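You operate a simulated robot arm through the tools that you are given. There is no shell and no other tool. Be economical: measure what you need, move in short steps, check, and stop when the job is done.

You are at the controls of a simulated two-armed robot. One attempt, no reset.

## Task
Turn the fan speed dial to 3. Take the white plug cap from the left test table and put it on top of the cream rolled bladder there. Fetch the limit pin and stand it on the wax block. Pull the glue bench stock drawer open. Any order will do. Set down upright: limit pin.

Only the result counts: the job must be done as asked and must still hold three seconds after the hand-in. Knocking over, shifting, dropping, spilling or breaking anything else fails it. A push-on lid holds only when it is set on centred and level and pressed home; a screw cap is set on level and turned clockwise until tight.

## Robot
Two 7-joint arms with fingered hands on one trunk, on a base that drives. Base frame: it is fixed to the floor where the robot stands at the start and does not move with it; the origin is under the middle of the robot, x ahead of it, y to its left, z up. Units: cm, degrees, N and s.
The left shoulder is at the start at [9.6, 12.5, 102.3], the right one opposite. With the tool pointing down near the work surface each hand reaches from about 46 to 84 cm from the robot's upright axis, wherever it stands, measured 20 degrees to its own side. Places, roughly: fan speed dial [60, 0, 80]; glue bench stock drawer [530, -230, 70]; limit pin (2x2x7 cm) [-60, -220, 80]; plug cap [100, -225, 75]; rolled bladder (6x6x12 cm) [120, -240, 80]; wax block (7x5x3 cm) [180, -230, 70]. Payload 3.6 kg a hand.
Tool frame (each hand has its own): the origin (TCP) lies between the finger pads and is the grasp point; the fingertips stand 3 cm ahead of it; z points along the fingers, y is the line along which they close. Largest opening 10.4 cm; the body of the gripper starts 3.5 cm behind the TCP. The gripper is a hand of 4 fingers: y runs from the thumb to the fingers, the wrist lies at [-1.5, -10.4, -17.8] in the tool frame.
Orientation is that of the tool frame in the base frame, as [roll, pitch, yaw] about the fixed x, y, z axes, in that order (R = Rz(yaw) Ry(pitch) Rx(roll)). With the fingers straight down and the wrist toward the robot, the tool's x, y and z point along [0, 1, 0], [1, 0, 0] and [0, 0, -1] of the base frame.

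## Interface
- The arms move only by the tool send_rows. It takes "left_motion", "right_motion" or both (then of equal length, played together; a hand with none holds still); each is a list of rows, each an object (a shift or turn left out is 0) with "travel": the shift along the tool's x, y, z in cm, a list of three; "dr": the turn, a rotation vector about the tool's x, y, z in degrees, a list of three. In form: [{"travel": [dx, dy, dz], "dr": [ax, ay, az]}, ...]. A call has 1 to 20 rows; each row shifts and turns the commanded pose from where the row before left it, along the tool's axes as they then stand. Rows are played at 5 a second. More than 5 cm and 8.6 degrees between two rows, and nothing of the call is played. A pose out of reach is approached as far as the arm can. The call stops where the force on the tool passes 40 N (or 10 N more than at its start, if that is more) or the arm is blocked; 0.2 s more then pass. In this call time passes only in rows, and 0.2 s behind the last. It gives the time, the measured TCP pose, the force on the tool (base axes), the opening and the grip force at its end, in the units of the frame above (readings bear some noise), with the torque about the TCP (base axes, N m) and any sound that the robot's microphone picked up.
- Cameras (640 x 400 px; columns grow to the right, rows downward): "scene" is now at [21.64, 0.52, 115.42]; the picture's right is [0.04, -1.00, 0.00], its down [-0.57, -0.02, -0.82] and it looks along [0.82, 0.03, -0.57] (base axes); focal length 214 px, centre (320, 200). "left" rides on the left gripper at [-6.1, -9.2, -13] in its tool frame; the picture's right is [-0.81, -0.28, 0.52], its down [0.53, -0.71, 0.46] and it looks along [0.24, 0.64, 0.72] (tool axes); focal length 275 px, centre (320, 200). "right" rides on the right gripper at [6.1, -9.2, -13] in its tool frame; the picture's right is [-0.81, 0.28, -0.52], its down [-0.53, -0.71, 0.45] and it looks along [-0.24, 0.64, 0.72] (tool axes); focal length 275 px, centre (320, 200). There is no depth. A picture from a camera that has moved, and an enlarged one, comes with that camera's place and axes in the base frame and with its lens.
- grab_frame(camera): a new picture of that camera. It takes no simulated time.
- move_column(by): slides the trunk up (or, below 0, down) by that many cm; the arms and the scene camera ride with it, the base frame stays. It gives what a move gives, with no picture.
- steer(legs): drives the robot by 1 to 6 legs, each [ahead, left, turn to the left] in cm, cm and degrees, along the robot's own axes; the way and the turn of a leg run together, so that a leg with both is an arc; at most 150 cm and 180 degrees a leg. The arms and the cameras ride along, it lands a little off, and it stops where it bumps. It gives what a move gives.
- finger_targets(index, middle, ring, thumb_bend, thumb_turn, hand): sets how far each is bent, from 0 (flat) to 1 (curled in); at 0.3 the hand is open as for a grip, at 0.7 the pads meet at the TCP. One left out holds its place. A second passes; each finger stops where it meets its share of the squeeze, and holds until it gets a number again. It is the only way to open and close the hand. It gives what a move gives, with no picture; readings hold the bend of each and the force on the fingers (four entries, about 0 where the hand has none), thumb and palm. thumb_turn goes from beside the hand (0) to across from the fingers (1), as for a grip.
- head_to(pan, tilt): turns the head with the scene camera to pan (to the left, within 80 degrees either way) and tilt (down, from -29 to 69), counted from straight ahead of the robot. It gives what a move gives.
- enlarge(camera, box): a new picture of the part [left, top, right, bottom] of that camera's present view, enlarged. It takes no simulated time.
- job_done(): hands the job in; it is judged then, once.

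Go step by step. Nothing tells you exact positions but the pictures and the camera data: compare them with the known pose of the tool, close in by small moves and look again before you grip or let go. The budget is 165 turns and 138 pictures, counting those below and the enlarged ones. Unless the task says otherwise, let go and move clear before handing in.

The tools are called after "Emit:" as name(argument=value, ...) on one line, values as JSON. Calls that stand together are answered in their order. send_rows: Moves the arms, as the interface text tells. Its arguments: {"type":"object","properties":{"left_motion":{"type":"array","items":{"type":"object","properties":{"travel":{"type":"array","items":{"type":"number"}},"dr":{"type":"array","items":{"type":"number"}}}}},"right_motion":{"type":"array","items":{"type":"object","properties":{"travel":{"type":"array","items":{"type":"number"}},"dr":{"type":"array","items":{"type":"number"}}}}}},"required":[]} The other tools are called the same way: move_column (by) slides the trunk up or down; finger_targets (index, middle, ring, thumb_bend, thumb_turn, hand) moves the fingers one by one; steer (legs) drives the base; head_to (pan, tilt) turns the head that bears the scene camera; grab_frame (camera) takes a picture; enlarge (camera, box) takes an enlarged picture of a part of a camera's view; job_done () hands the job in.

At the start:

```text
t: 0.0
left_position: [47.31, 24.7, 99.74]
left_tcp_rot: [179.9, 0.0, 90.0]
left_wrist_force: [0.0, -0.6, 0.1]
left_torque: [-0.01, -0.02, 0.02]
left_width: 10.38
left_grasp_force: 0.1
left_shape: jaw
left_bend: [0.3, 0.3, 0.3, 0.3, 0.98]
left_finger forces: [0.0, 0.0, 0.1, 0.0, 0.1, 0.0]
right_position: [41.73, -22.3, 99.98]
right_tcp_rot: [179.8, 0.0, 89.9]
right_wrist_force: [-0.3, 0.4, 0.2]
right_torque: [0.0, 0.0, 0.0]
right_width: 10.37
right_grasp_force: 0.0
right_shape: jaw
right_bend: [0.3, 0.3, 0.3, 0.3, 0.98]
right_finger forces: [0.0, 0.0, 0.1, 0.0, 0.1, 0.1]
trunk travel left (down, up): [-25.0, 28.6]
robot x, y, heading: [-0.08, 0.27, 0.2]
head pan, tilt: [2.2, 35.0]
```

scene: 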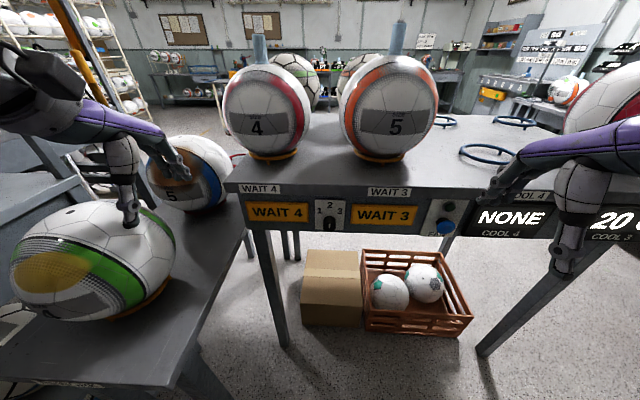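
right: 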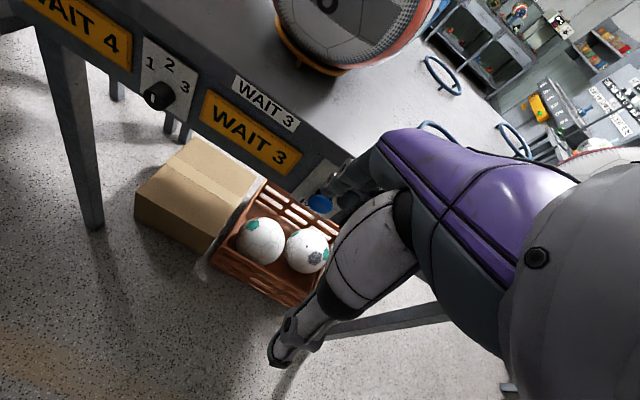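
left: 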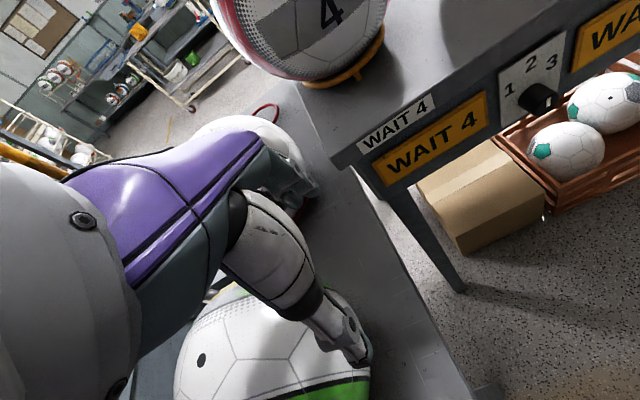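

I see the bench ahead with a small 1-2-3 dial on its front face between the WAIT signs. I'll zoom in on it first.

Emit:
enlarge(camera="scene", box=[280, 180, 380, 243])

Emit:
enlarge(camera="right", box=[100, 20, 260, 120])

Emit:
enlarge(camera="left", box=[470, 30, 630, 130])

```text
6.35 times, centred on (330, 212) of scene
camera zoom: at [21.64, 0.52, 115.42], right [0.04, -1.0, 0.0], down [-0.57, -0.02, -0.82], along [0.82, 0.03, -0.57], focal length 1362 px, centre (256, 127)
```

zoom: 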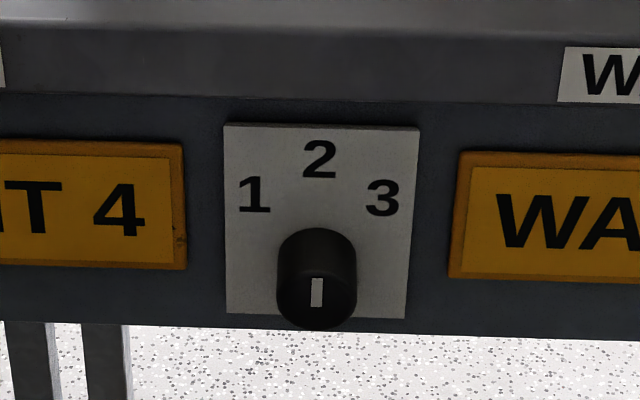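

```text
4.00 times, centred on (180, 70) of right
camera zoom: at [32.5, -16.22, 113.06], right [0.28, -0.81, 0.52], down [-0.71, -0.53, -0.46], along [0.65, -0.24, -0.72], focal length 1101 px, centre (880, 720)
```

zoom: 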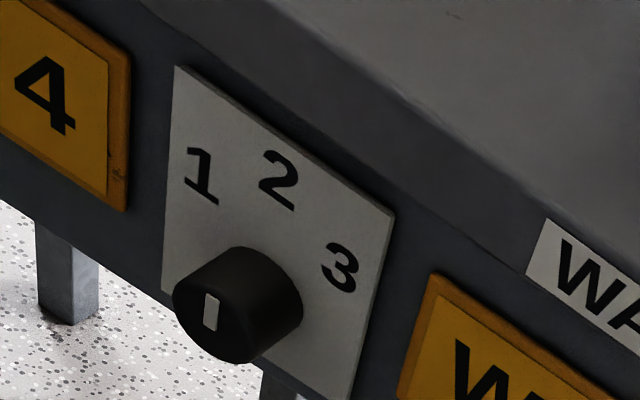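

```text
4.00 times, centred on (550, 80) of left
camera zoom: at [38.09, 18.66, 112.8], right [-0.28, -0.81, -0.52], down [-0.71, 0.53, -0.46], along [0.64, 0.24, -0.72], focal length 1101 px, centre (-600, 680)
```

zoom: 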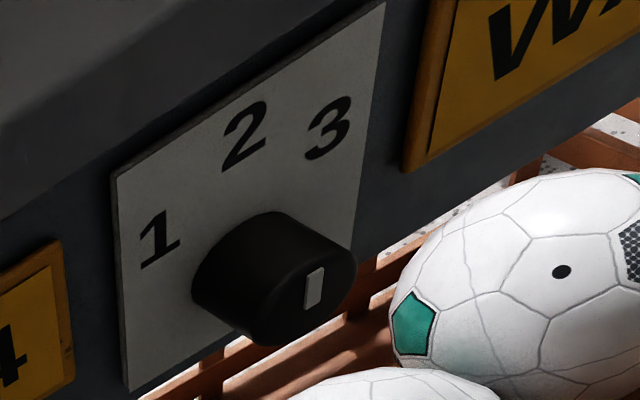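

The dial knob's face is about [59.1, -0.3, 82], axis along x, pointing at 2; "3" is about 40° clockwise. I'll lift the left hand clear of the ball and back up a little so the right hand can come in horizontally.

Emit:
send_rows(left_motion=[{"travel": [0, 0, -4]}, {"travel": [0, 0, -4]}, {"travel": [0, 0, -4]}])

Emit:
steer(legs=[[-12, 0, 0]])

Emit:
finger_targets(hand="right", index=0.45, middle=0.45, ring=0.45, thumb_bend=0.45, thumb_turn=1)

```text
t: 0.8
left_position: [47.59, 24.9, 111.61]
left_tcp_rot: [180.0, 0.1, 90.0]
left_wrist_force: [0.0, -0.3, -0.6]
left_torque: [-0.01, -0.02, 0.01]
left_width: 10.37
left_grasp_force: 0.1
left_shape: jaw
left_bend: [0.3, 0.3, 0.3, 0.3, 0.98]
left_finger forces: [0.0, 0.0, 0.0, 0.1, 0.0, 0.0]
right_position: [41.69, -22.36, 99.96]
right_tcp_rot: [179.9, 0.0, 89.9]
right_wrist_force: [-0.2, -0.3, -1.2]
right_torque: [0.01, 0.0, 0.01]
right_width: 10.38
right_grasp_force: 0.0
right_shape: jaw
right_bend: [0.3, 0.3, 0.3, 0.3, 0.98]
right_finger forces: [0.0, 0.0, 0.0, 0.1, 0.1, 0.0]
trunk travel left (down, up): [-25.0, 28.6]
robot x, y, heading: [0.06, 0.09, -0.1]
head pan, tilt: [2.2, 35.0]
```

```text
t: 2.0
left_position: [35.59, 25.02, 111.64]
left_tcp_rot: [-180.0, -0.1, 90.2]
left_wrist_force: [-0.3, 1.2, 0.3]
left_torque: [0.0, 0.0, -0.03]
left_width: 10.38
left_grasp_force: 0.0
left_shape: jaw
left_bend: [0.3, 0.3, 0.3, 0.3, 0.98]
left_finger forces: [0.1, 0.0, 0.1, 0.1, 0.0, 0.0]
right_position: [29.99, -22.25, 100.07]
right_tcp_rot: [179.9, 0.1, 90.2]
right_wrist_force: [0.0, 0.0, 0.2]
right_torque: [0.0, -0.04, 0.02]
right_width: 10.36
right_grasp_force: 0.1
right_shape: jaw
right_bend: [0.3, 0.3, 0.3, 0.3, 0.98]
right_finger forces: [0.0, 0.1, 0.0, 0.1, 0.1, 0.0]
trunk travel left (down, up): [-25.0, 28.6]
robot x, y, heading: [-11.88, 0.05, 0.0]
head pan, tilt: [2.2, 35.0]
```

```text
t: 3.0
left_position: [35.83, 25.1, 111.67]
left_tcp_rot: [-180.0, 0.0, 90.1]
left_wrist_force: [1.5, -0.6, 0.4]
left_torque: [0.04, -0.01, -0.02]
left_width: 10.36
left_grasp_force: 0.0
left_shape: jaw
left_bend: [0.3, 0.3, 0.3, 0.3, 0.98]
left_finger forces: [0.1, 0.1, 0.0, 0.0, 0.1, 0.1]
right_position: [30.07, -22.3, 100.09]
right_tcp_rot: [179.9, 0.0, 90.3]
right_wrist_force: [-0.6, -0.3, -0.3]
right_torque: [-0.03, -0.01, 0.02]
right_width: 6.56
right_grasp_force: 0.0
right_shape: fingers
right_bend: [0.45, 0.45, 0.45, 0.45, 0.99]
right_finger forces: [0.1, 0.1, 0.0, 0.0, 0.0, 0.0]
trunk travel left (down, up): [-25.0, 28.6]
robot x, y, heading: [-11.51, 0.35, 0.3]
head pan, tilt: [2.2, 35.0]
```

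Rotating the right hand to point forward, moving in front of the dial.

Emit:
send_rows(right_motion=[{"travel": [0, 4.5, 0]}, {"travel": [0, 4.5, 0]}, {"travel": [0, 4.5, 0]}, {"travel": [0, 4.5, 0]}, {"travel": [2, 0, 0], "dr": [-8.2, 0, 0]}, {"travel": [2, 0, 0], "dr": [-8.2, 0, 0]}, {"travel": [2, 0, 0], "dr": [-8.2, 0, 0]}, {"travel": [2, 0, 0], "dr": [-8.2, 0, 0]}, {"travel": [2, 0, 0], "dr": [-8.2, 0, 0]}, {"travel": [2, 0, 0], "dr": [-8.2, 0, 0]}, {"travel": [2, 0, 0], "dr": [-8.2, 0, 0]}, {"travel": [2, 0, 0], "dr": [-8.2, 0, 0]}, {"travel": [2, 0, 0], "dr": [-8.2, 0, 0]}, {"travel": [2, 0, 0], "dr": [-8.2, 0, 0]}, {"travel": [2, 0, 0], "dr": [-8, 0, 0]}, {"travel": [0, -3.6, 0]}, {"travel": [0, -3.6, 0]}, {"travel": [0, -3.6, 0]}, {"travel": [0, -3.6, 0]}, {"travel": [0, -3.6, 0]}])

Emit:
grab_frame(camera="scene")

Emit:
grab_frame(camera="right")

```text
t: 7.2
left_position: [35.76, 25.02, 111.56]
left_tcp_rot: [-180.0, -0.1, 90.0]
left_wrist_force: [0.2, 0.8, 0.4]
left_torque: [0.0, 0.03, 0.0]
left_width: 10.36
left_grasp_force: 0.1
left_shape: jaw
left_bend: [0.3, 0.3, 0.3, 0.3, 0.98]
left_finger forces: [0.0, 0.0, 0.1, 0.1, 0.0, 0.0]
right_position: [48.05, -0.45, 82.03]
right_tcp_rot: [90.0, 0.0, 90.3]
right_wrist_force: [-0.2, 0.0, 0.4]
right_torque: [0.02, 0.04, 0.0]
right_width: 6.55
right_grasp_force: 0.0
right_shape: fingers
right_bend: [0.45, 0.45, 0.45, 0.45, 0.99]
right_finger forces: [0.0, 0.0, 0.0, 0.1, 0.0, 0.0]
trunk travel left (down, up): [-25.0, 28.6]
robot x, y, heading: [-11.42, 0.2, 0.2]
head pan, tilt: [2.2, 35.0]
```

```text
131 pictures are left
camera scene: at [9.97, 0.55, 115.42], right [0.04, -1.0, 0.0], down [-0.57, -0.02, -0.82], along [0.82, 0.03, -0.57], focal length 214 px, centre (320, 200)
```

scene: 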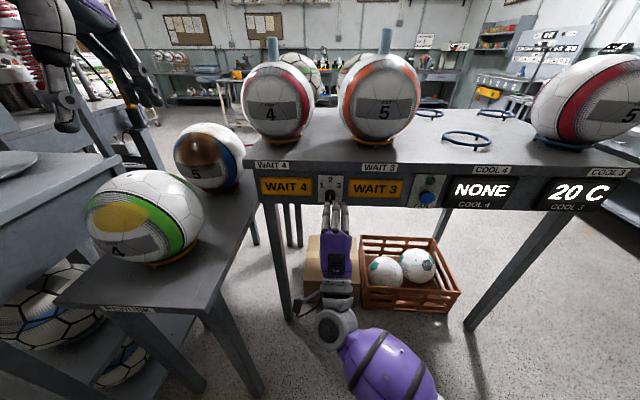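

```text
130 pictures are left
camera right: at [34.97, 5.7, 72.91], right [-0.52, -0.81, 0.27], down [0.46, -0.53, -0.71], along [0.72, -0.24, 0.65], focal length 275 px, centre (320, 200)
```

right: 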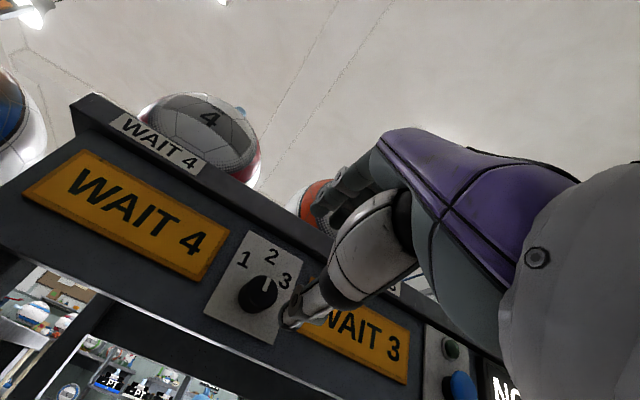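

Emit:
enlarge(camera="right", box=[190, 220, 350, 320])

Emit:
enlarge(camera="scene", box=[280, 160, 400, 235])

```text
4.00 times, centred on (270, 270) of right
camera zoom: at [34.97, 5.7, 72.91], right [-0.52, -0.81, 0.27], down [0.46, -0.53, -0.71], along [0.72, -0.24, 0.65], focal length 1101 px, centre (520, -80)
```

zoom: 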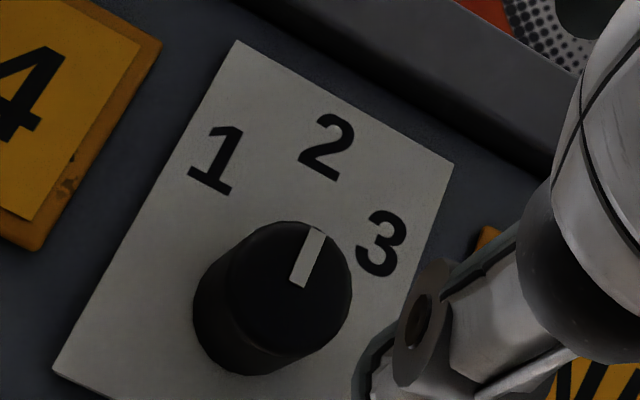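

```text
5.33 times, centred on (340, 198) of scene
camera zoom: at [9.97, 0.55, 115.42], right [0.04, -1.0, 0.0], down [-0.57, -0.02, -0.82], along [0.82, 0.03, -0.57], focal length 1144 px, centre (213, 213)
```

zoom: 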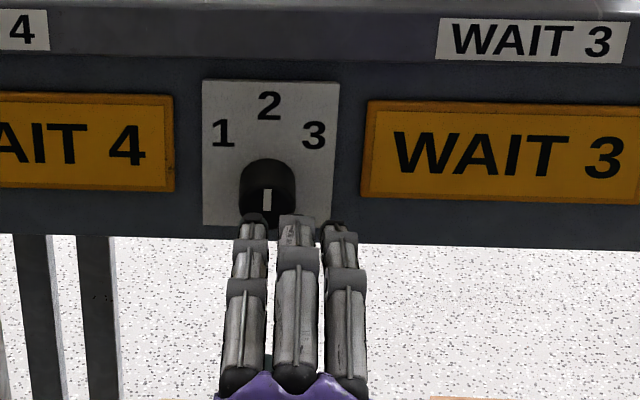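

Fingers straddle the TCP correctly and the knob is at about [59.1, -0.35, 81.7]. I pre-roll -20° and go in over the knob.

Emit:
send_rows(right_motion=[{"travel": [0.15, -0.3, 0]}, {"dr": [0, 0, -7]}, {"dr": [0, 0, -7]}, {"dr": [0, 0, -7]}, {"travel": [0, 0, 2.5]}, {"travel": [0, 0, 2.5]}, {"travel": [0, 0, 2.5]}, {"travel": [0, 0, 2]}])

Emit:
enlarge(camera="scene", box=[280, 160, 400, 235])

Emit:
grab_frame(camera="right")

```text
t: 9.0
left_position: [35.73, 25.07, 111.72]
left_tcp_rot: [-180.0, 0.0, 90.2]
left_wrist_force: [-0.4, -0.1, 0.1]
left_torque: [-0.01, 0.0, 0.04]
left_width: 10.37
left_grasp_force: 0.1
left_shape: jaw
left_bend: [0.3, 0.3, 0.3, 0.3, 0.98]
left_finger forces: [0.0, 0.0, 0.0, 0.0, 0.0, 0.0]
right_position: [57.52, -0.11, 81.75]
right_tcp_rot: [90.0, 21.1, 90.3]
right_wrist_force: [-0.2, 1.1, -0.1]
right_torque: [-0.01, 0.04, 0.0]
right_width: 6.5
right_grasp_force: 0.1
right_shape: fingers
right_bend: [0.45, 0.45, 0.45, 0.45, 0.99]
right_finger forces: [0.0, 0.0, 0.1, 0.1, 0.0, 0.1]
trunk travel left (down, up): [-25.0, 28.6]
robot x, y, heading: [-11.67, -0.09, 0.3]
head pan, tilt: [2.2, 35.0]
```

```text
5.33 times, centred on (340, 198) of scene
camera zoom: at [9.97, 0.56, 115.42], right [0.04, -1.0, 0.0], down [-0.57, -0.02, -0.82], along [0.82, 0.03, -0.57], focal length 1144 px, centre (213, 213)
```

zoom: 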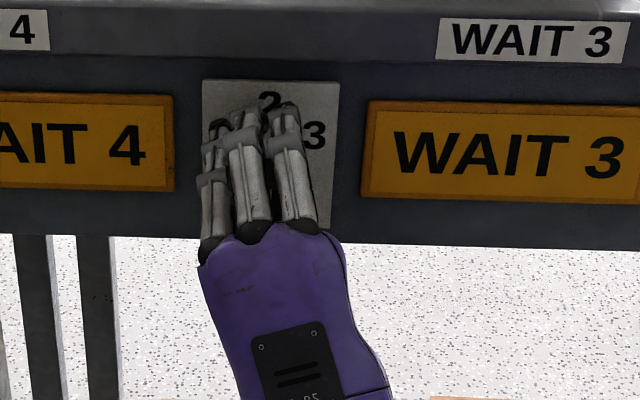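

```text
126 pictures are left
camera right: at [44.49, 2.32, 71.01], right [-0.52, -0.66, 0.55], down [0.46, -0.75, -0.47], along [0.72, 0.01, 0.69], focal length 275 px, centre (320, 200)
```

right: 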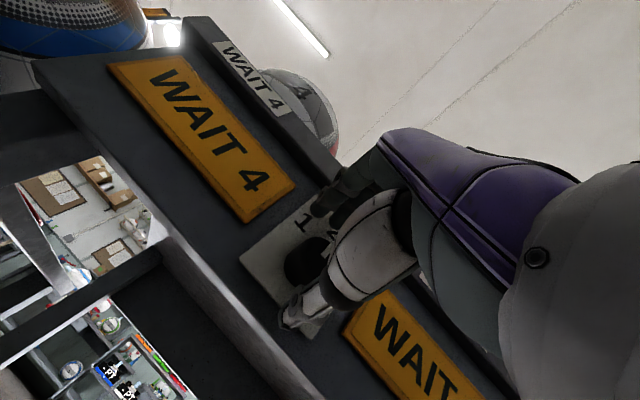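

Positioned around the knob; closing index, middle and thumb.

Emit:
finger_targets(hand="right", index=0.7, middle=0.7, thumb_bend=0.7)

Emit:
grab_frame(camera="right")

```text
t: 10.0
left_position: [35.79, 25.12, 111.64]
left_tcp_rot: [-180.0, 0.0, 90.1]
left_wrist_force: [0.1, -0.2, -0.1]
left_torque: [0.01, -0.03, -0.05]
left_width: 10.37
left_grasp_force: 0.0
left_shape: jaw
left_bend: [0.3, 0.3, 0.3, 0.3, 0.98]
left_finger forces: [0.0, 0.0, 0.1, 0.0, 0.0, 0.1]
right_position: [57.52, 0.05, 81.8]
right_tcp_rot: [90.0, 20.9, 90.2]
right_wrist_force: [0.7, -0.4, -2.2]
right_torque: [0.05, 0.06, -0.02]
right_width: 2.28
right_grasp_force: 8.6
right_shape: fingers
right_bend: [0.65, 0.66, 0.45, 0.6, 1.0]
right_finger forces: [3.4, 4.1, 0.0, 0.0, 10.0, 0.0]
trunk travel left (down, up): [-25.0, 28.6]
robot x, y, heading: [-11.68, -0.08, 0.1]
head pan, tilt: [2.2, 35.0]
```

```text
125 pictures are left
camera right: at [44.49, 2.32, 71.02], right [-0.52, -0.66, 0.55], down [0.46, -0.75, -0.47], along [0.72, 0.01, 0.69], focal length 275 px, centre (320, 200)
```

right: 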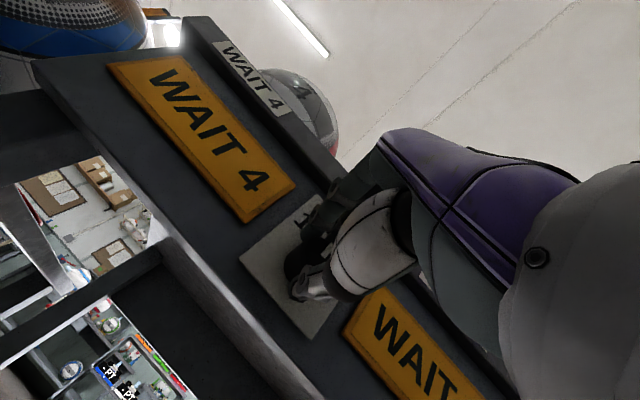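

Emit:
send_rows(right_motion=[{"dr": [0, 0, 5]}, {"dr": [0, 0, 5]}, {"dr": [0, 0, 5]}, {"dr": [0, 0, 5]}, {"dr": [0, 0, 5]}, {"dr": [0, 0, 5]}, {"dr": [0, 0, 5]}, {"dr": [0, 0, 5]}, {"dr": [0, 0, 2]}])

Emit:
grab_frame(camera="right")

```text
t: 12.0
left_position: [35.86, 25.01, 111.67]
left_tcp_rot: [-180.0, 0.0, 90.1]
left_wrist_force: [0.7, -0.6, 0.2]
left_torque: [-0.01, -0.03, -0.01]
left_width: 10.37
left_grasp_force: 0.0
left_shape: jaw
left_bend: [0.3, 0.3, 0.3, 0.3, 0.98]
left_finger forces: [0.0, 0.0, 0.0, 0.0, 0.0, 0.0]
right_position: [57.46, -0.02, 81.71]
right_tcp_rot: [89.9, -21.1, 90.2]
right_wrist_force: [1.6, -3.3, 3.8]
right_torque: [-0.03, -0.15, -0.15]
right_width: 2.25
right_grasp_force: 9.0
right_shape: fingers
right_bend: [0.64, 0.64, 0.45, 0.61, 1.0]
right_finger forces: [4.9, 6.9, 0.0, 0.0, 6.7, 0.0]
trunk travel left (down, up): [-25.0, 28.6]
robot x, y, heading: [-11.64, -0.24, -0.1]
head pan, tilt: [2.2, 35.0]
```

```text
124 pictures are left
camera right: at [44.46, 8.83, 75.44], right [-0.52, -0.86, -0.04], down [0.46, -0.24, -0.86], along [0.72, -0.46, 0.52], focal length 275 px, centre (320, 200)
```

right: 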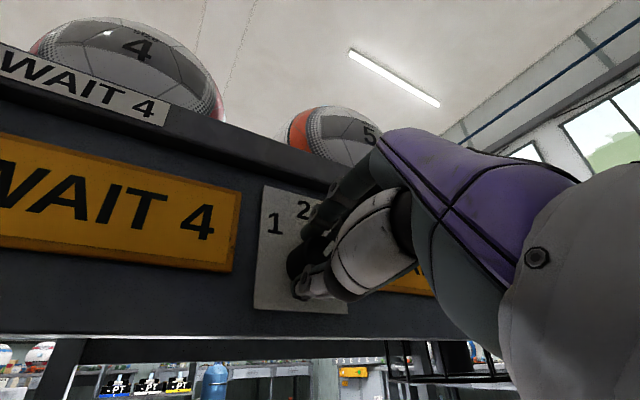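

Release, back off and check the pointer.

Emit:
finger_targets(hand="right", index=0.43, middle=0.43, thumb_bend=0.4)

Emit:
send_rows(right_motion=[{"travel": [0, 0, -3]}, {"travel": [0, 0, -3]}, {"travel": [0, 0, -3]}, {"travel": [0, -2, -3]}, {"travel": [0, -3, -2]}])

Emit:
enlarge(camera="scene", box=[280, 160, 400, 235])

Emit:
grab_frame(camera="right")

```text
t: 13.0
left_position: [35.87, 25.09, 111.53]
left_tcp_rot: [180.0, -0.1, 90.0]
left_wrist_force: [-0.5, 0.5, 0.0]
left_torque: [-0.01, 0.02, 0.04]
left_width: 10.36
left_grasp_force: 0.0
left_shape: jaw
left_bend: [0.3, 0.3, 0.3, 0.3, 0.98]
left_finger forces: [0.1, 0.0, 0.0, 0.0, 0.1, 0.0]
right_position: [57.56, -0.06, 81.64]
right_tcp_rot: [90.0, -21.0, 90.1]
right_wrist_force: [0.5, -0.5, 0.7]
right_torque: [0.0, -0.05, -0.01]
right_width: 7.35
right_grasp_force: 0.0
right_shape: fingers
right_bend: [0.43, 0.43, 0.45, 0.4, 0.99]
right_finger forces: [0.0, 0.0, 0.0, 0.0, 0.0, 0.0]
trunk travel left (down, up): [-25.0, 28.6]
robot x, y, heading: [-11.17, -0.15, 0.1]
head pan, tilt: [2.2, 35.0]
```

```text
t: 14.2
left_position: [35.78, 25.07, 111.62]
left_tcp_rot: [-180.0, 0.0, 90.1]
left_wrist_force: [0.5, 0.4, 0.0]
left_torque: [-0.01, -0.03, 0.01]
left_width: 10.37
left_grasp_force: 0.1
left_shape: jaw
left_bend: [0.3, 0.3, 0.3, 0.3, 0.98]
left_finger forces: [0.0, 0.0, 0.1, 0.0, 0.0, 0.0]
right_position: [43.39, 1.64, 77.06]
right_tcp_rot: [89.9, -21.0, 90.3]
right_wrist_force: [-0.6, -0.1, 0.4]
right_torque: [-0.03, -0.07, 0.01]
right_width: 7.34
right_grasp_force: 0.0
right_shape: fingers
right_bend: [0.43, 0.43, 0.45, 0.4, 0.99]
right_finger forces: [0.0, 0.0, 0.0, 0.0, 0.0, 0.1]
trunk travel left (down, up): [-25.0, 28.6]
robot x, y, heading: [-11.69, -0.39, -0.2]
head pan, tilt: [2.2, 35.0]
```

```text
5.33 times, centred on (340, 198) of scene
camera zoom: at [9.95, 0.57, 115.42], right [0.04, -1.0, 0.0], down [-0.57, -0.02, -0.82], along [0.82, 0.03, -0.57], focal length 1144 px, centre (213, 213)
```

zoom: 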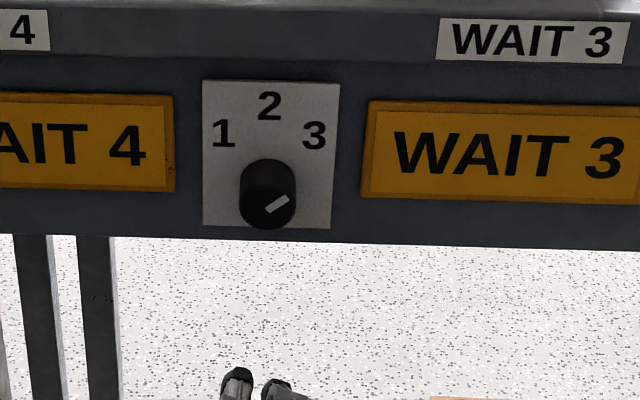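

```text
122 pictures are left
camera right: at [30.32, 10.67, 70.7], right [-0.52, -0.86, -0.03], down [0.46, -0.24, -0.86], along [0.72, -0.46, 0.52], focal length 275 px, centre (320, 200)
```

right: 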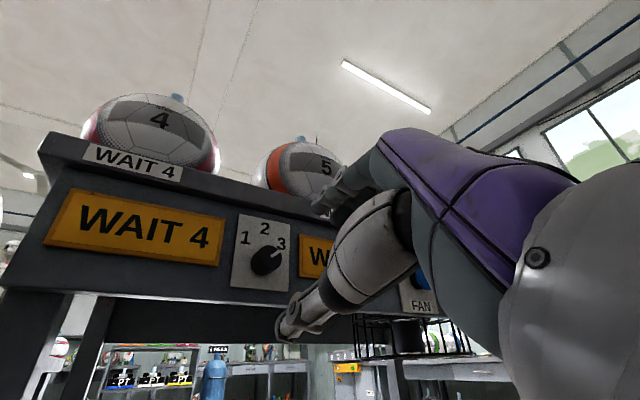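

Emit:
enlarge(camera="right", box=[216, 200, 316, 300])

Emit:
enlarge(camera="scene", box=[310, 170, 350, 205])

```text
4.00 times, centred on (266, 250) of right
camera zoom: at [30.32, 10.67, 70.7], right [-0.52, -0.86, -0.03], down [0.46, -0.24, -0.86], along [0.72, -0.46, 0.52], focal length 1101 px, centre (536, 0)
```

zoom: 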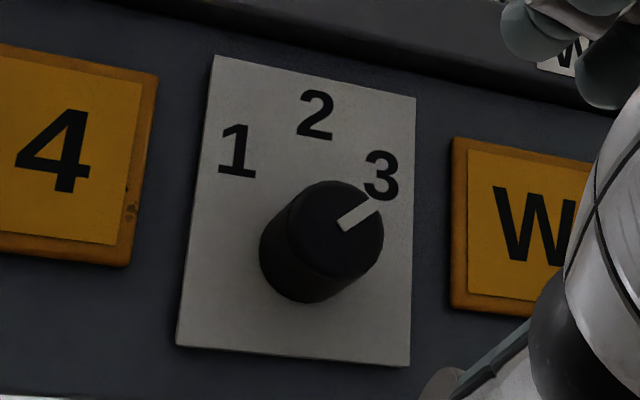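

```text
11.43 times, centred on (330, 188) of scene
camera zoom: at [9.95, 0.57, 115.42], right [0.04, -1.0, 0.0], down [-0.57, -0.02, -0.82], along [0.82, 0.03, -0.57], focal length 2451 px, centre (206, 343)
```

zoom: 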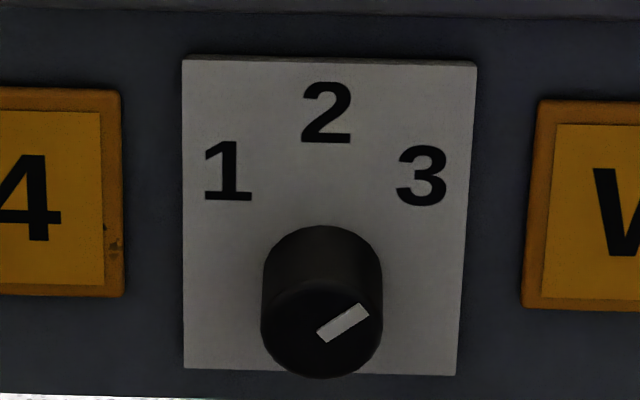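

Dial now points at 3. Next I fold the right arm back and look around toward the right/rear.

Emit:
send_rows(right_motion=[{"dr": [0, 0, -7]}, {"dr": [0, 0, -7]}, {"dr": [0, 0, -7]}, {"travel": [0, 4.5, 0]}, {"travel": [0, 4.5, 0]}, {"travel": [0, 4.5, 0]}, {"travel": [0, 4.5, 0]}, {"travel": [-2, 4.5, 0]}, {"travel": [-2, 0, 0], "dr": [8.2, 0, 0]}, {"travel": [-2, 0, 0], "dr": [8.2, 0, 0]}, {"travel": [-2, 0, 0], "dr": [8.2, 0, 0]}, {"travel": [-2, 0, 0], "dr": [8.2, 0, 0]}, {"travel": [-2, 0, 0], "dr": [8.2, 0, 0]}, {"travel": [-2, 0, 0], "dr": [8.2, 0, 0]}, {"travel": [-2, 0, 0], "dr": [8.2, 0, 0]}, {"travel": [-2, 0, 0], "dr": [8.2, 0, 0]}, {"travel": [-2, 0, 0], "dr": [8.2, 0, 0]}, {"travel": [-2, 0, 0], "dr": [8.2, 0, 0]}, {"travel": [-2, 0, 0], "dr": [8, 0, 0]}, {"travel": [0, -4, -2]}])

Emit:
head_to(pan=-75, tilt=20)

Emit:
grab_frame(camera="scene")

```text
t: 18.4
left_position: [35.87, 25.0, 111.56]
left_tcp_rot: [-180.0, 0.0, 90.0]
left_wrist_force: [-0.7, -0.5, -0.2]
left_torque: [-0.01, -0.03, 0.0]
left_width: 10.37
left_grasp_force: 0.0
left_shape: jaw
left_bend: [0.3, 0.3, 0.3, 0.3, 0.98]
left_finger forces: [0.1, 0.0, 0.1, 0.0, 0.1, 0.0]
right_position: [46.64, -25.64, 98.77]
right_tcp_rot: [180.0, 0.1, 90.2]
right_wrist_force: [-0.6, -0.5, -0.4]
right_torque: [-0.03, 0.01, -0.01]
right_width: 7.38
right_grasp_force: 0.0
right_shape: fingers
right_bend: [0.43, 0.43, 0.45, 0.4, 0.99]
right_finger forces: [0.0, 0.1, 0.0, 0.0, 0.0, 0.0]
right hand out of reach, approached as far as the arm can: row 17, 18, 19, 20
trunk travel left (down, up): [-25.0, 28.6]
robot x, y, heading: [-11.76, 0.01, 0.3]
head pan, tilt: [2.2, 35.0]
```

```text
t: 19.9
left_position: [36.02, 25.03, 111.62]
left_tcp_rot: [179.9, 0.0, 90.2]
left_wrist_force: [-0.1, -0.2, -0.7]
left_torque: [-0.03, 0.02, 0.03]
left_width: 10.34
left_grasp_force: 0.0
left_shape: jaw
left_bend: [0.3, 0.3, 0.3, 0.3, 0.98]
left_finger forces: [0.0, 0.0, 0.0, 0.1, 0.0, 0.1]
right_position: [46.65, -25.63, 98.83]
right_tcp_rot: [179.9, 0.1, 90.1]
right_wrist_force: [0.2, 0.2, 0.7]
right_torque: [0.03, 0.0, 0.01]
right_width: 7.4
right_grasp_force: 0.1
right_shape: fingers
right_bend: [0.43, 0.43, 0.45, 0.4, 0.99]
right_finger forces: [0.0, 0.0, 0.0, 0.1, 0.0, 0.1]
trunk travel left (down, up): [-25.0, 28.6]
robot x, y, heading: [-11.61, 0.31, 0.1]
head pan, tilt: [-75.0, 20.0]
```

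```text
119 pictures are left
camera scene: at [3.59, -8.79, 117.8], right [-0.97, -0.26, 0.0], down [-0.09, 0.33, -0.94], along [0.25, -0.91, -0.34], focal length 214 px, centre (320, 200)
```

scene: 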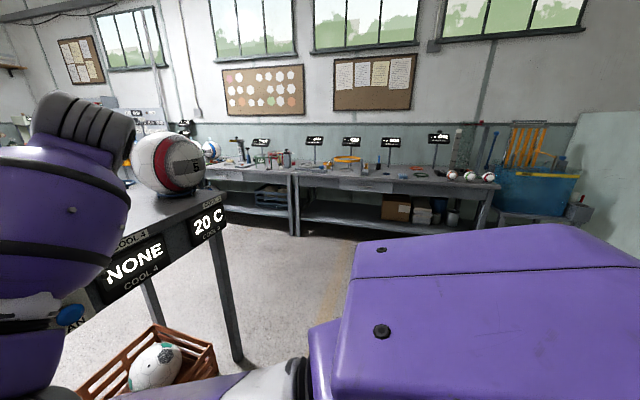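

The test benches stand along the right wall (y≈-230). I turn right 90° and drive up to have a look.

Emit:
steer(legs=[[0, 0, -90], [90, 0, 0]])

Emit:
head_to(pan=0, tilt=30)

Emit:
grab_frame(camera="scene")

```text
t: 28.4
left_position: [11.76, -134.86, 111.57]
left_tcp_rot: [180.0, 0.0, -0.6]
left_wrist_force: [-0.1, 0.0, -0.7]
left_torque: [0.03, 0.02, 0.01]
left_width: 10.35
left_grasp_force: 0.0
left_shape: jaw
left_bend: [0.3, 0.3, 0.3, 0.3, 0.98]
left_finger forces: [0.0, 0.0, 0.0, 0.1, 0.0, 0.0]
right_position: [-38.73, -145.11, 98.82]
right_tcp_rot: [179.9, 0.1, -0.5]
right_wrist_force: [-0.4, 1.2, 0.3]
right_torque: [0.02, -0.02, 0.01]
right_width: 7.35
right_grasp_force: 0.1
right_shape: fingers
right_bend: [0.43, 0.43, 0.45, 0.4, 0.99]
right_finger forces: [0.0, 0.0, 0.0, 0.0, 0.0, 0.1]
trunk travel left (down, up): [-25.0, 28.6]
robot x, y, heading: [-12.67, -86.63, -90.8]
head pan, tilt: [-75.0, 20.0]
```

```text
t: 29.9
left_position: [11.96, -134.83, 111.6]
left_tcp_rot: [179.9, 0.0, -0.5]
left_wrist_force: [0.3, -0.5, 0.2]
left_torque: [-0.01, 0.01, 0.01]
left_width: 10.39
left_grasp_force: 0.0
left_shape: jaw
left_bend: [0.3, 0.3, 0.3, 0.3, 0.98]
left_finger forces: [0.0, 0.0, 0.0, 0.0, 0.0, 0.0]
right_position: [-38.82, -145.12, 98.73]
right_tcp_rot: [179.9, 0.1, -0.5]
right_wrist_force: [-0.4, -0.4, 0.5]
right_torque: [-0.03, 0.02, 0.0]
right_width: 7.38
right_grasp_force: 0.0
right_shape: fingers
right_bend: [0.43, 0.43, 0.45, 0.4, 0.99]
right_finger forces: [0.0, 0.1, 0.1, 0.0, 0.1, 0.1]
trunk travel left (down, up): [-25.0, 28.6]
robot x, y, heading: [-12.88, -87.15, -90.3]
head pan, tilt: [0.0, 30.0]
```

```text
118 pictures are left
camera scene: at [-13.01, -108.88, 116.2], right [-1.0, 0.01, 0.0], down [0.0, 0.5, -0.87], along [-0.01, -0.87, -0.5], focal length 214 px, centre (320, 200)
```

scene: 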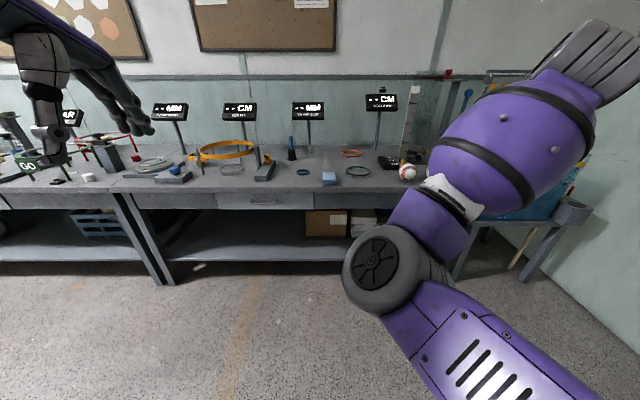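

Emit:
enlarge(camera="scene", box=[270, 80, 440, 190])

Emit:
enlarge(camera="scene", box=[0, 80, 180, 200])

```text
3.64 times, centred on (355, 135) of scene
camera zoom: at [-13.01, -108.88, 116.2], right [-1.0, 0.01, 0.0], down [0.0, 0.5, -0.87], along [-0.01, -0.87, -0.5], focal length 780 px, centre (193, 436)
```

zoom: 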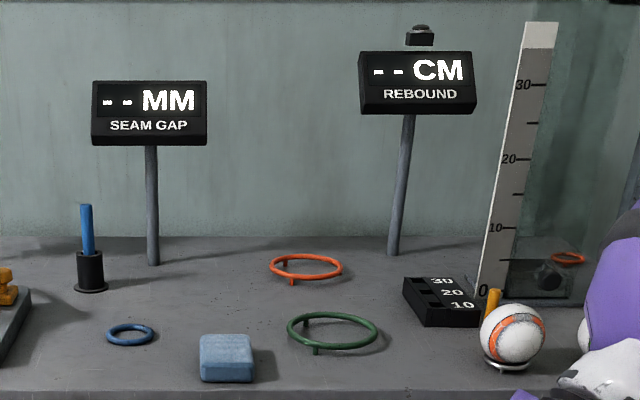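

```text
3.33 times, centred on (90, 140) of scene
camera zoom: at [-13.01, -108.88, 116.2], right [-1.0, 0.01, 0.0], down [0.0, 0.5, -0.87], along [-0.01, -0.87, -0.5], focal length 715 px, centre (1087, 400)
```

zoom: 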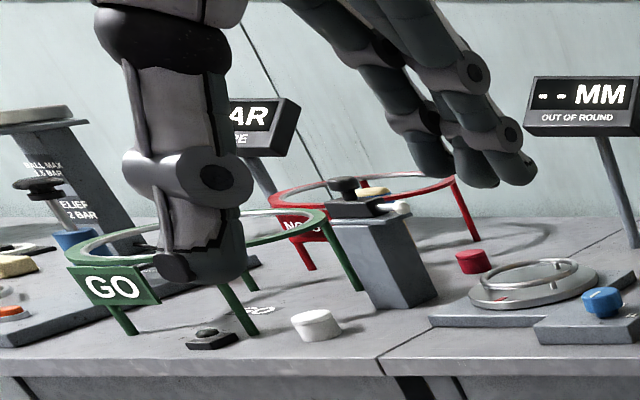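

The orange limit pin is near [-59, -220], between the ruler stand and a small ball. I'll retract both hands, raise the right one and drive closer.

Emit:
send_rows(right_motion=[{"travel": [0, -4, -2]}, {"travel": [0, -4, -2]}, {"travel": [0, -4, -2]}, {"travel": [0, 0, -4]}, {"travel": [0, 0, -4]}])

Emit:
steer(legs=[[45, -27, 0]])

Emit:
head_to(pan=-20, tilt=35)

Emit:
grab_frame(camera="scene")

Emit:
grab_frame(camera="right")

```text
t: 31.1
left_position: [11.83, -134.82, 111.61]
left_tcp_rot: [-180.0, 0.0, -0.5]
left_wrist_force: [0.8, 0.3, 0.2]
left_torque: [0.02, -0.02, -0.03]
left_width: 10.39
left_grasp_force: 0.1
left_shape: jaw
left_bend: [0.3, 0.3, 0.3, 0.3, 0.98]
left_finger forces: [0.1, 0.0, 0.1, 0.1, 0.0, 0.0]
right_position: [-44.93, -138.18, 112.85]
right_tcp_rot: [179.9, 0.1, -0.5]
right_wrist_force: [-0.2, 0.2, 1.1]
right_torque: [-0.01, 0.01, 0.02]
right_width: 7.37
right_grasp_force: 0.1
right_shape: fingers
right_bend: [0.43, 0.43, 0.45, 0.4, 0.99]
right_finger forces: [0.0, 0.0, 0.1, 0.0, 0.0, 0.0]
right hand out of reach, approached as far as the arm can: row 1, 2, 3
trunk travel left (down, up): [-25.0, 28.6]
robot x, y, heading: [-12.87, -86.98, -90.5]
head pan, tilt: [0.0, 30.0]
```

```text
t: 34.1
left_position: [-16.84, -180.29, 111.57]
left_tcp_rot: [179.9, 0.1, -1.3]
left_wrist_force: [-0.7, 0.3, 0.2]
left_torque: [0.03, 0.04, 0.04]
left_width: 10.4
left_grasp_force: 0.1
left_shape: jaw
left_bend: [0.3, 0.3, 0.3, 0.3, 0.98]
left_finger forces: [0.0, 0.0, 0.0, 0.1, 0.1, 0.0]
right_position: [-73.84, -182.91, 112.88]
right_tcp_rot: [179.9, 0.2, -1.2]
right_wrist_force: [0.0, -1.0, 0.6]
right_torque: [0.01, -0.01, 0.0]
right_width: 7.38
right_grasp_force: 0.1
right_shape: fingers
right_bend: [0.43, 0.43, 0.45, 0.4, 0.99]
right_finger forces: [0.0, 0.0, 0.0, 0.0, 0.0, 0.0]
trunk travel left (down, up): [-25.0, 28.6]
robot x, y, heading: [-40.76, -132.4, -91.5]
head pan, tilt: [0.0, 30.0]
```

```text
t: 35.0
left_position: [-16.87, -180.26, 111.61]
left_tcp_rot: [180.0, 0.0, -1.2]
left_wrist_force: [-0.4, -0.1, -0.5]
left_torque: [0.0, -0.03, -0.05]
left_width: 10.35
left_grasp_force: 0.1
left_shape: jaw
left_bend: [0.3, 0.3, 0.3, 0.3, 0.98]
left_finger forces: [0.0, 0.1, 0.0, 0.1, 0.0, 0.1]
right_position: [-73.86, -182.88, 112.72]
right_tcp_rot: [179.9, 0.2, -1.3]
right_wrist_force: [0.8, 0.2, -0.1]
right_torque: [-0.02, 0.02, 0.02]
right_width: 7.36
right_grasp_force: 0.2
right_shape: fingers
right_bend: [0.43, 0.43, 0.45, 0.4, 0.99]
right_finger forces: [0.0, 0.1, 0.1, 0.0, 0.0, 0.0]
trunk travel left (down, up): [-25.0, 28.6]
robot x, y, heading: [-40.82, -132.26, -90.9]
head pan, tilt: [-20.0, 35.0]
```

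```text
115 pictures are left
camera scene: at [-44.48, -153.28, 115.42], right [-0.93, 0.36, 0.0], down [0.21, 0.53, -0.82], along [-0.3, -0.76, -0.57], focal length 214 px, centre (320, 200)
```

scene: 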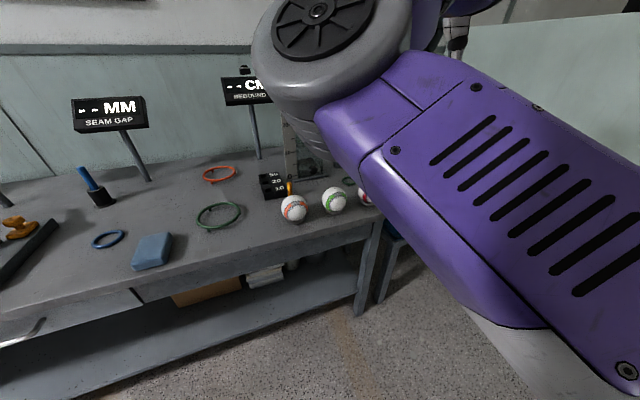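

```text
114 pictures are left
camera right: at [-67.46, -173.88, 125.93], right [-0.82, -0.26, 0.52], down [-0.52, 0.72, -0.46], along [-0.26, -0.64, -0.72], focal length 275 px, centre (320, 200)
```

right: 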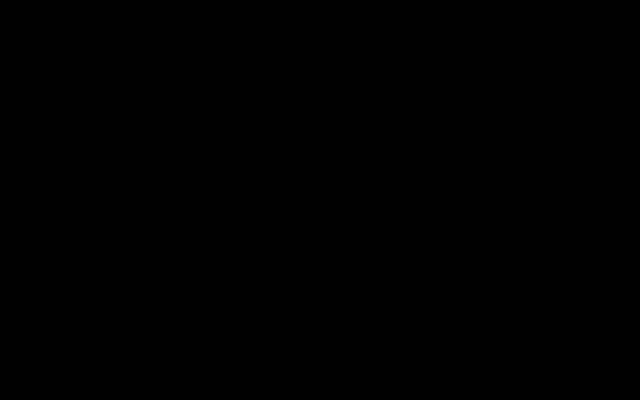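

The arm is folded awkwardly in front of its camera; I bring the right hand inward and a bit lower.

Emit:
send_rows(right_motion=[{"travel": [4, 0, 1]}, {"travel": [4, 0, 1]}, {"travel": [3, 0, 2]}, {"travel": [0, 0, 3]}, {"travel": [0, 0, 3]}])

Emit:
grab_frame(camera="right")

Emit:
grab_frame(camera="scene")

```text
t: 36.2
left_position: [-16.9, -180.3, 111.57]
left_tcp_rot: [180.0, 0.1, -1.3]
left_wrist_force: [0.1, 0.7, -0.4]
left_torque: [0.0, 0.0, -0.02]
left_width: 10.36
left_grasp_force: 0.0
left_shape: jaw
left_bend: [0.3, 0.3, 0.3, 0.3, 0.98]
left_finger forces: [0.0, 0.0, 0.0, 0.0, 0.0, 0.0]
right_position: [-70.12, -188.36, 104.45]
right_tcp_rot: [-180.0, 0.2, -1.0]
right_wrist_force: [0.0, 0.0, -0.3]
right_torque: [-0.03, -0.05, -0.05]
right_width: 7.39
right_grasp_force: 0.1
right_shape: fingers
right_bend: [0.43, 0.43, 0.45, 0.4, 0.99]
right_finger forces: [0.1, 0.0, 0.0, 0.0, 0.0, 0.0]
right hand out of reach, approached as far as the arm can: row 1, 2, 3, 4, 5
trunk travel left (down, up): [-25.0, 28.6]
robot x, y, heading: [-40.86, -132.24, -91.2]
head pan, tilt: [-20.0, 35.0]
```

```text
113 pictures are left
camera right: at [-63.75, -179.26, 117.55], right [-0.81, -0.26, 0.52], down [-0.52, 0.72, -0.46], along [-0.26, -0.64, -0.72], focal length 275 px, centre (320, 200)
```

right: 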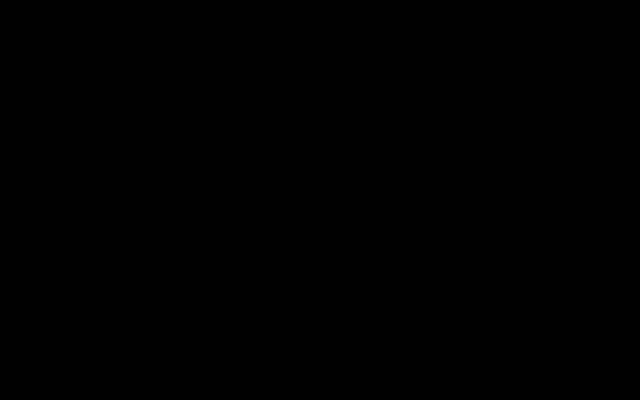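

```text
112 pictures are left
camera scene: at [-44.5, -153.3, 115.41], right [-0.93, 0.36, 0.0], down [0.21, 0.54, -0.82], along [-0.3, -0.76, -0.57], focal length 214 px, centre (320, 200)
```

scene: 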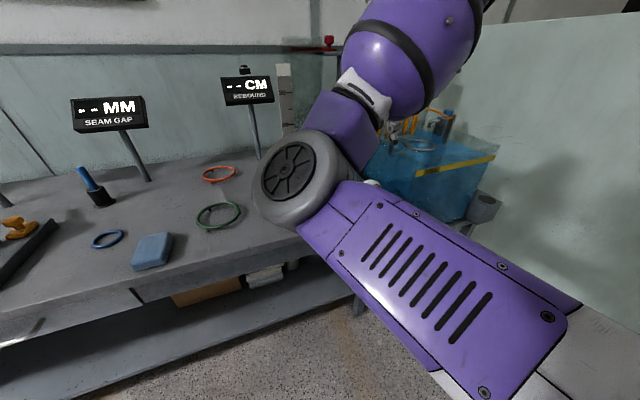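

The right arm ended in an awkward elbow branch. I back away and unwind it through the forward-pointing pose.

Emit:
steer(legs=[[-45, 0, 0]])

Emit:
send_rows(right_motion=[{"travel": [2, 0, 0], "dr": [-8.2, 0, 0]}, {"travel": [2, 0, 0], "dr": [-8.2, 0, 0]}, {"travel": [2, 0, 0], "dr": [-8.2, 0, 0]}, {"travel": [2, 0, 0], "dr": [-8.2, 0, 0]}, {"travel": [2, 0, 0], "dr": [-8.2, 0, 0]}, {"travel": [2, 0, 0], "dr": [-8.2, 0, 0]}, {"travel": [2, 0, 0], "dr": [-8.2, 0, 0]}, {"travel": [2, 0, 0], "dr": [-8.2, 0, 0]}, {"travel": [2, 0, 0], "dr": [-8.2, 0, 0]}, {"travel": [2, 0, 0], "dr": [-8.2, 0, 0]}, {"travel": [2, 0, 0], "dr": [-8, 0, 0]}, {"travel": [2, -2, 0]}, {"travel": [2, -3, 0]}, {"travel": [0, -4, 0]}, {"travel": [0, -4, 0]}, {"travel": [0, -4, 0]}])

Emit:
grab_frame(camera="scene")

```text
t: 38.9
left_position: [-16.23, -136.49, 111.66]
left_tcp_rot: [180.0, 0.0, -1.5]
left_wrist_force: [0.2, 0.1, 0.7]
left_torque: [0.0, 0.02, -0.01]
left_width: 10.39
left_grasp_force: 0.1
left_shape: jaw
left_bend: [0.3, 0.3, 0.3, 0.3, 0.98]
left_finger forces: [0.0, 0.0, 0.1, 0.0, 0.0, 0.0]
right_position: [-69.53, -144.09, 104.51]
right_tcp_rot: [179.9, 0.1, -1.6]
right_wrist_force: [0.0, 0.2, 0.0]
right_torque: [-0.01, 0.0, 0.03]
right_width: 7.38
right_grasp_force: 0.1
right_shape: fingers
right_bend: [0.43, 0.43, 0.45, 0.4, 0.99]
right_finger forces: [0.1, 0.1, 0.0, 0.0, 0.0, 0.1]
trunk travel left (down, up): [-25.0, 28.6]
robot x, y, heading: [-40.09, -88.4, -91.6]
head pan, tilt: [-20.0, 35.0]
```

```text
t: 42.2
left_position: [-16.18, -136.54, 111.53]
left_tcp_rot: [180.0, 0.1, -1.6]
left_wrist_force: [-0.3, -0.6, 0.6]
left_torque: [-0.01, -0.02, -0.04]
left_width: 10.36
left_grasp_force: 0.0
left_shape: jaw
left_bend: [0.3, 0.3, 0.3, 0.3, 0.98]
left_finger forces: [0.0, 0.1, 0.0, 0.1, 0.0, 0.1]
right_position: [-44.49, -145.87, 87.99]
right_tcp_rot: [89.9, 0.0, -1.5]
right_wrist_force: [0.2, 0.3, 0.2]
right_torque: [0.04, -0.02, 0.02]
right_width: 7.38
right_grasp_force: 0.0
right_shape: fingers
right_bend: [0.43, 0.43, 0.45, 0.4, 0.99]
right_finger forces: [0.0, 0.0, 0.1, 0.1, 0.0, 0.0]
right hand out of reach, approached as far as the arm can: row 1, 13
trunk travel left (down, up): [-25.0, 28.6]
robot x, y, heading: [-39.52, -88.42, -91.7]
head pan, tilt: [-20.0, 35.0]
```

```text
111 pictures are left
camera scene: at [-43.58, -109.34, 115.42], right [-0.93, 0.37, 0.0], down [0.21, 0.53, -0.82], along [-0.3, -0.76, -0.57], focal length 214 px, centre (320, 200)
```

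scene: 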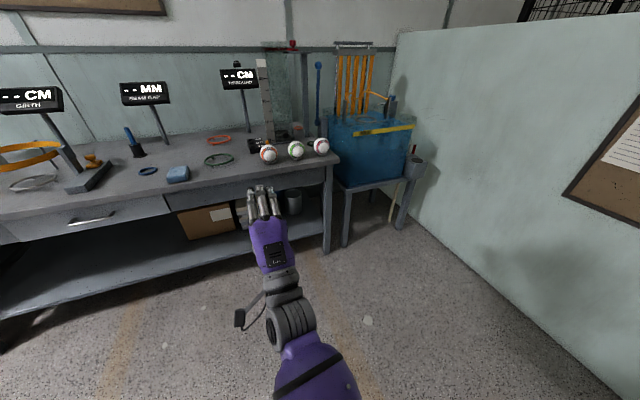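

Emit:
enlarge(camera="scene", box=[200, 50, 340, 180])

Emit:
grab_frame(camera="right")

```text
3.08 times, centred on (270, 115) of scene
camera zoom: at [-43.58, -109.34, 115.42], right [-0.93, 0.37, 0.0], down [0.21, 0.53, -0.82], along [-0.3, -0.76, -0.57], focal length 660 px, centre (474, 462)
```

zoom: 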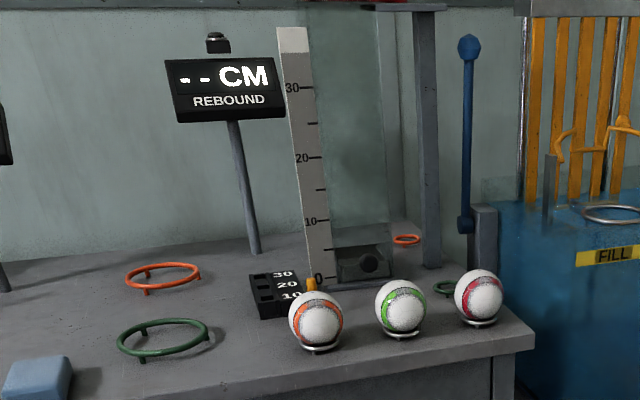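

```text
109 pictures are left
camera right: at [-37.92, -132.97, 78.77], right [-0.8, 0.54, 0.27], down [-0.55, -0.44, -0.71], along [-0.26, -0.72, 0.65], focal length 275 px, centre (320, 200)
```

right: 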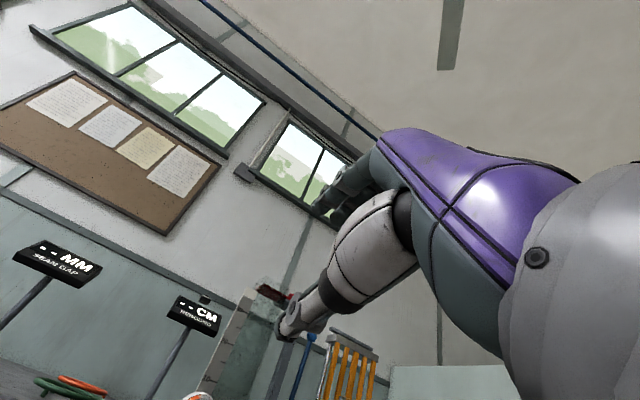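

Emit:
send_rows(right_motion=[{"travel": [0, 4, 1]}, {"travel": [0, 4, 1]}, {"travel": [0, 4, 1]}, {"dr": [8.2, 0, 0]}, {"dr": [8.2, 0, 0]}, {"dr": [8.2, 0, 0]}, {"dr": [8.2, 0, 0]}, {"dr": [8.2, 0, 0]}, {"dr": [8.2, 0, 0]}, {"dr": [8.2, 0, 0]}, {"dr": [8.2, 0, 0]}, {"dr": [8.2, 0, 0]}, {"dr": [8.2, 0, 0]}, {"dr": [8, 0, 0]}])

Emit:
grab_frame(camera="scene")

```text
t: 45.2
left_position: [-16.15, -136.48, 111.59]
left_tcp_rot: [180.0, -0.1, -1.6]
left_wrist_force: [0.0, 0.4, -0.2]
left_torque: [-0.02, -0.03, 0.03]
left_width: 10.36
left_grasp_force: 0.1
left_shape: jaw
left_bend: [0.3, 0.3, 0.3, 0.3, 0.98]
left_finger forces: [0.0, 0.1, 0.1, 0.0, 0.1, 0.0]
right_position: [-44.33, -151.13, 99.15]
right_tcp_rot: [-179.9, 0.1, -1.6]
right_wrist_force: [-1.0, 0.6, -0.4]
right_torque: [-0.01, 0.0, 0.01]
right_width: 7.39
right_grasp_force: 0.0
right_shape: fingers
right_bend: [0.43, 0.43, 0.45, 0.4, 0.99]
right_finger forces: [0.0, 0.0, 0.1, 0.1, 0.2, 0.0]
right hand out of reach, approached as far as the arm can: row 14
trunk travel left (down, up): [-25.0, 28.6]
robot x, y, heading: [-39.88, -88.57, -91.5]
head pan, tilt: [-20.0, 35.0]
```

```text
108 pictures are left
camera scene: at [-43.57, -109.37, 115.41], right [-0.93, 0.37, 0.0], down [0.21, 0.53, -0.82], along [-0.3, -0.76, -0.57], focal length 214 px, centre (320, 200)
```

scene: 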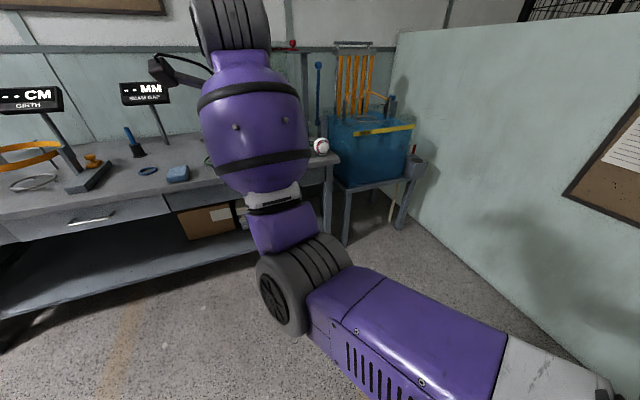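

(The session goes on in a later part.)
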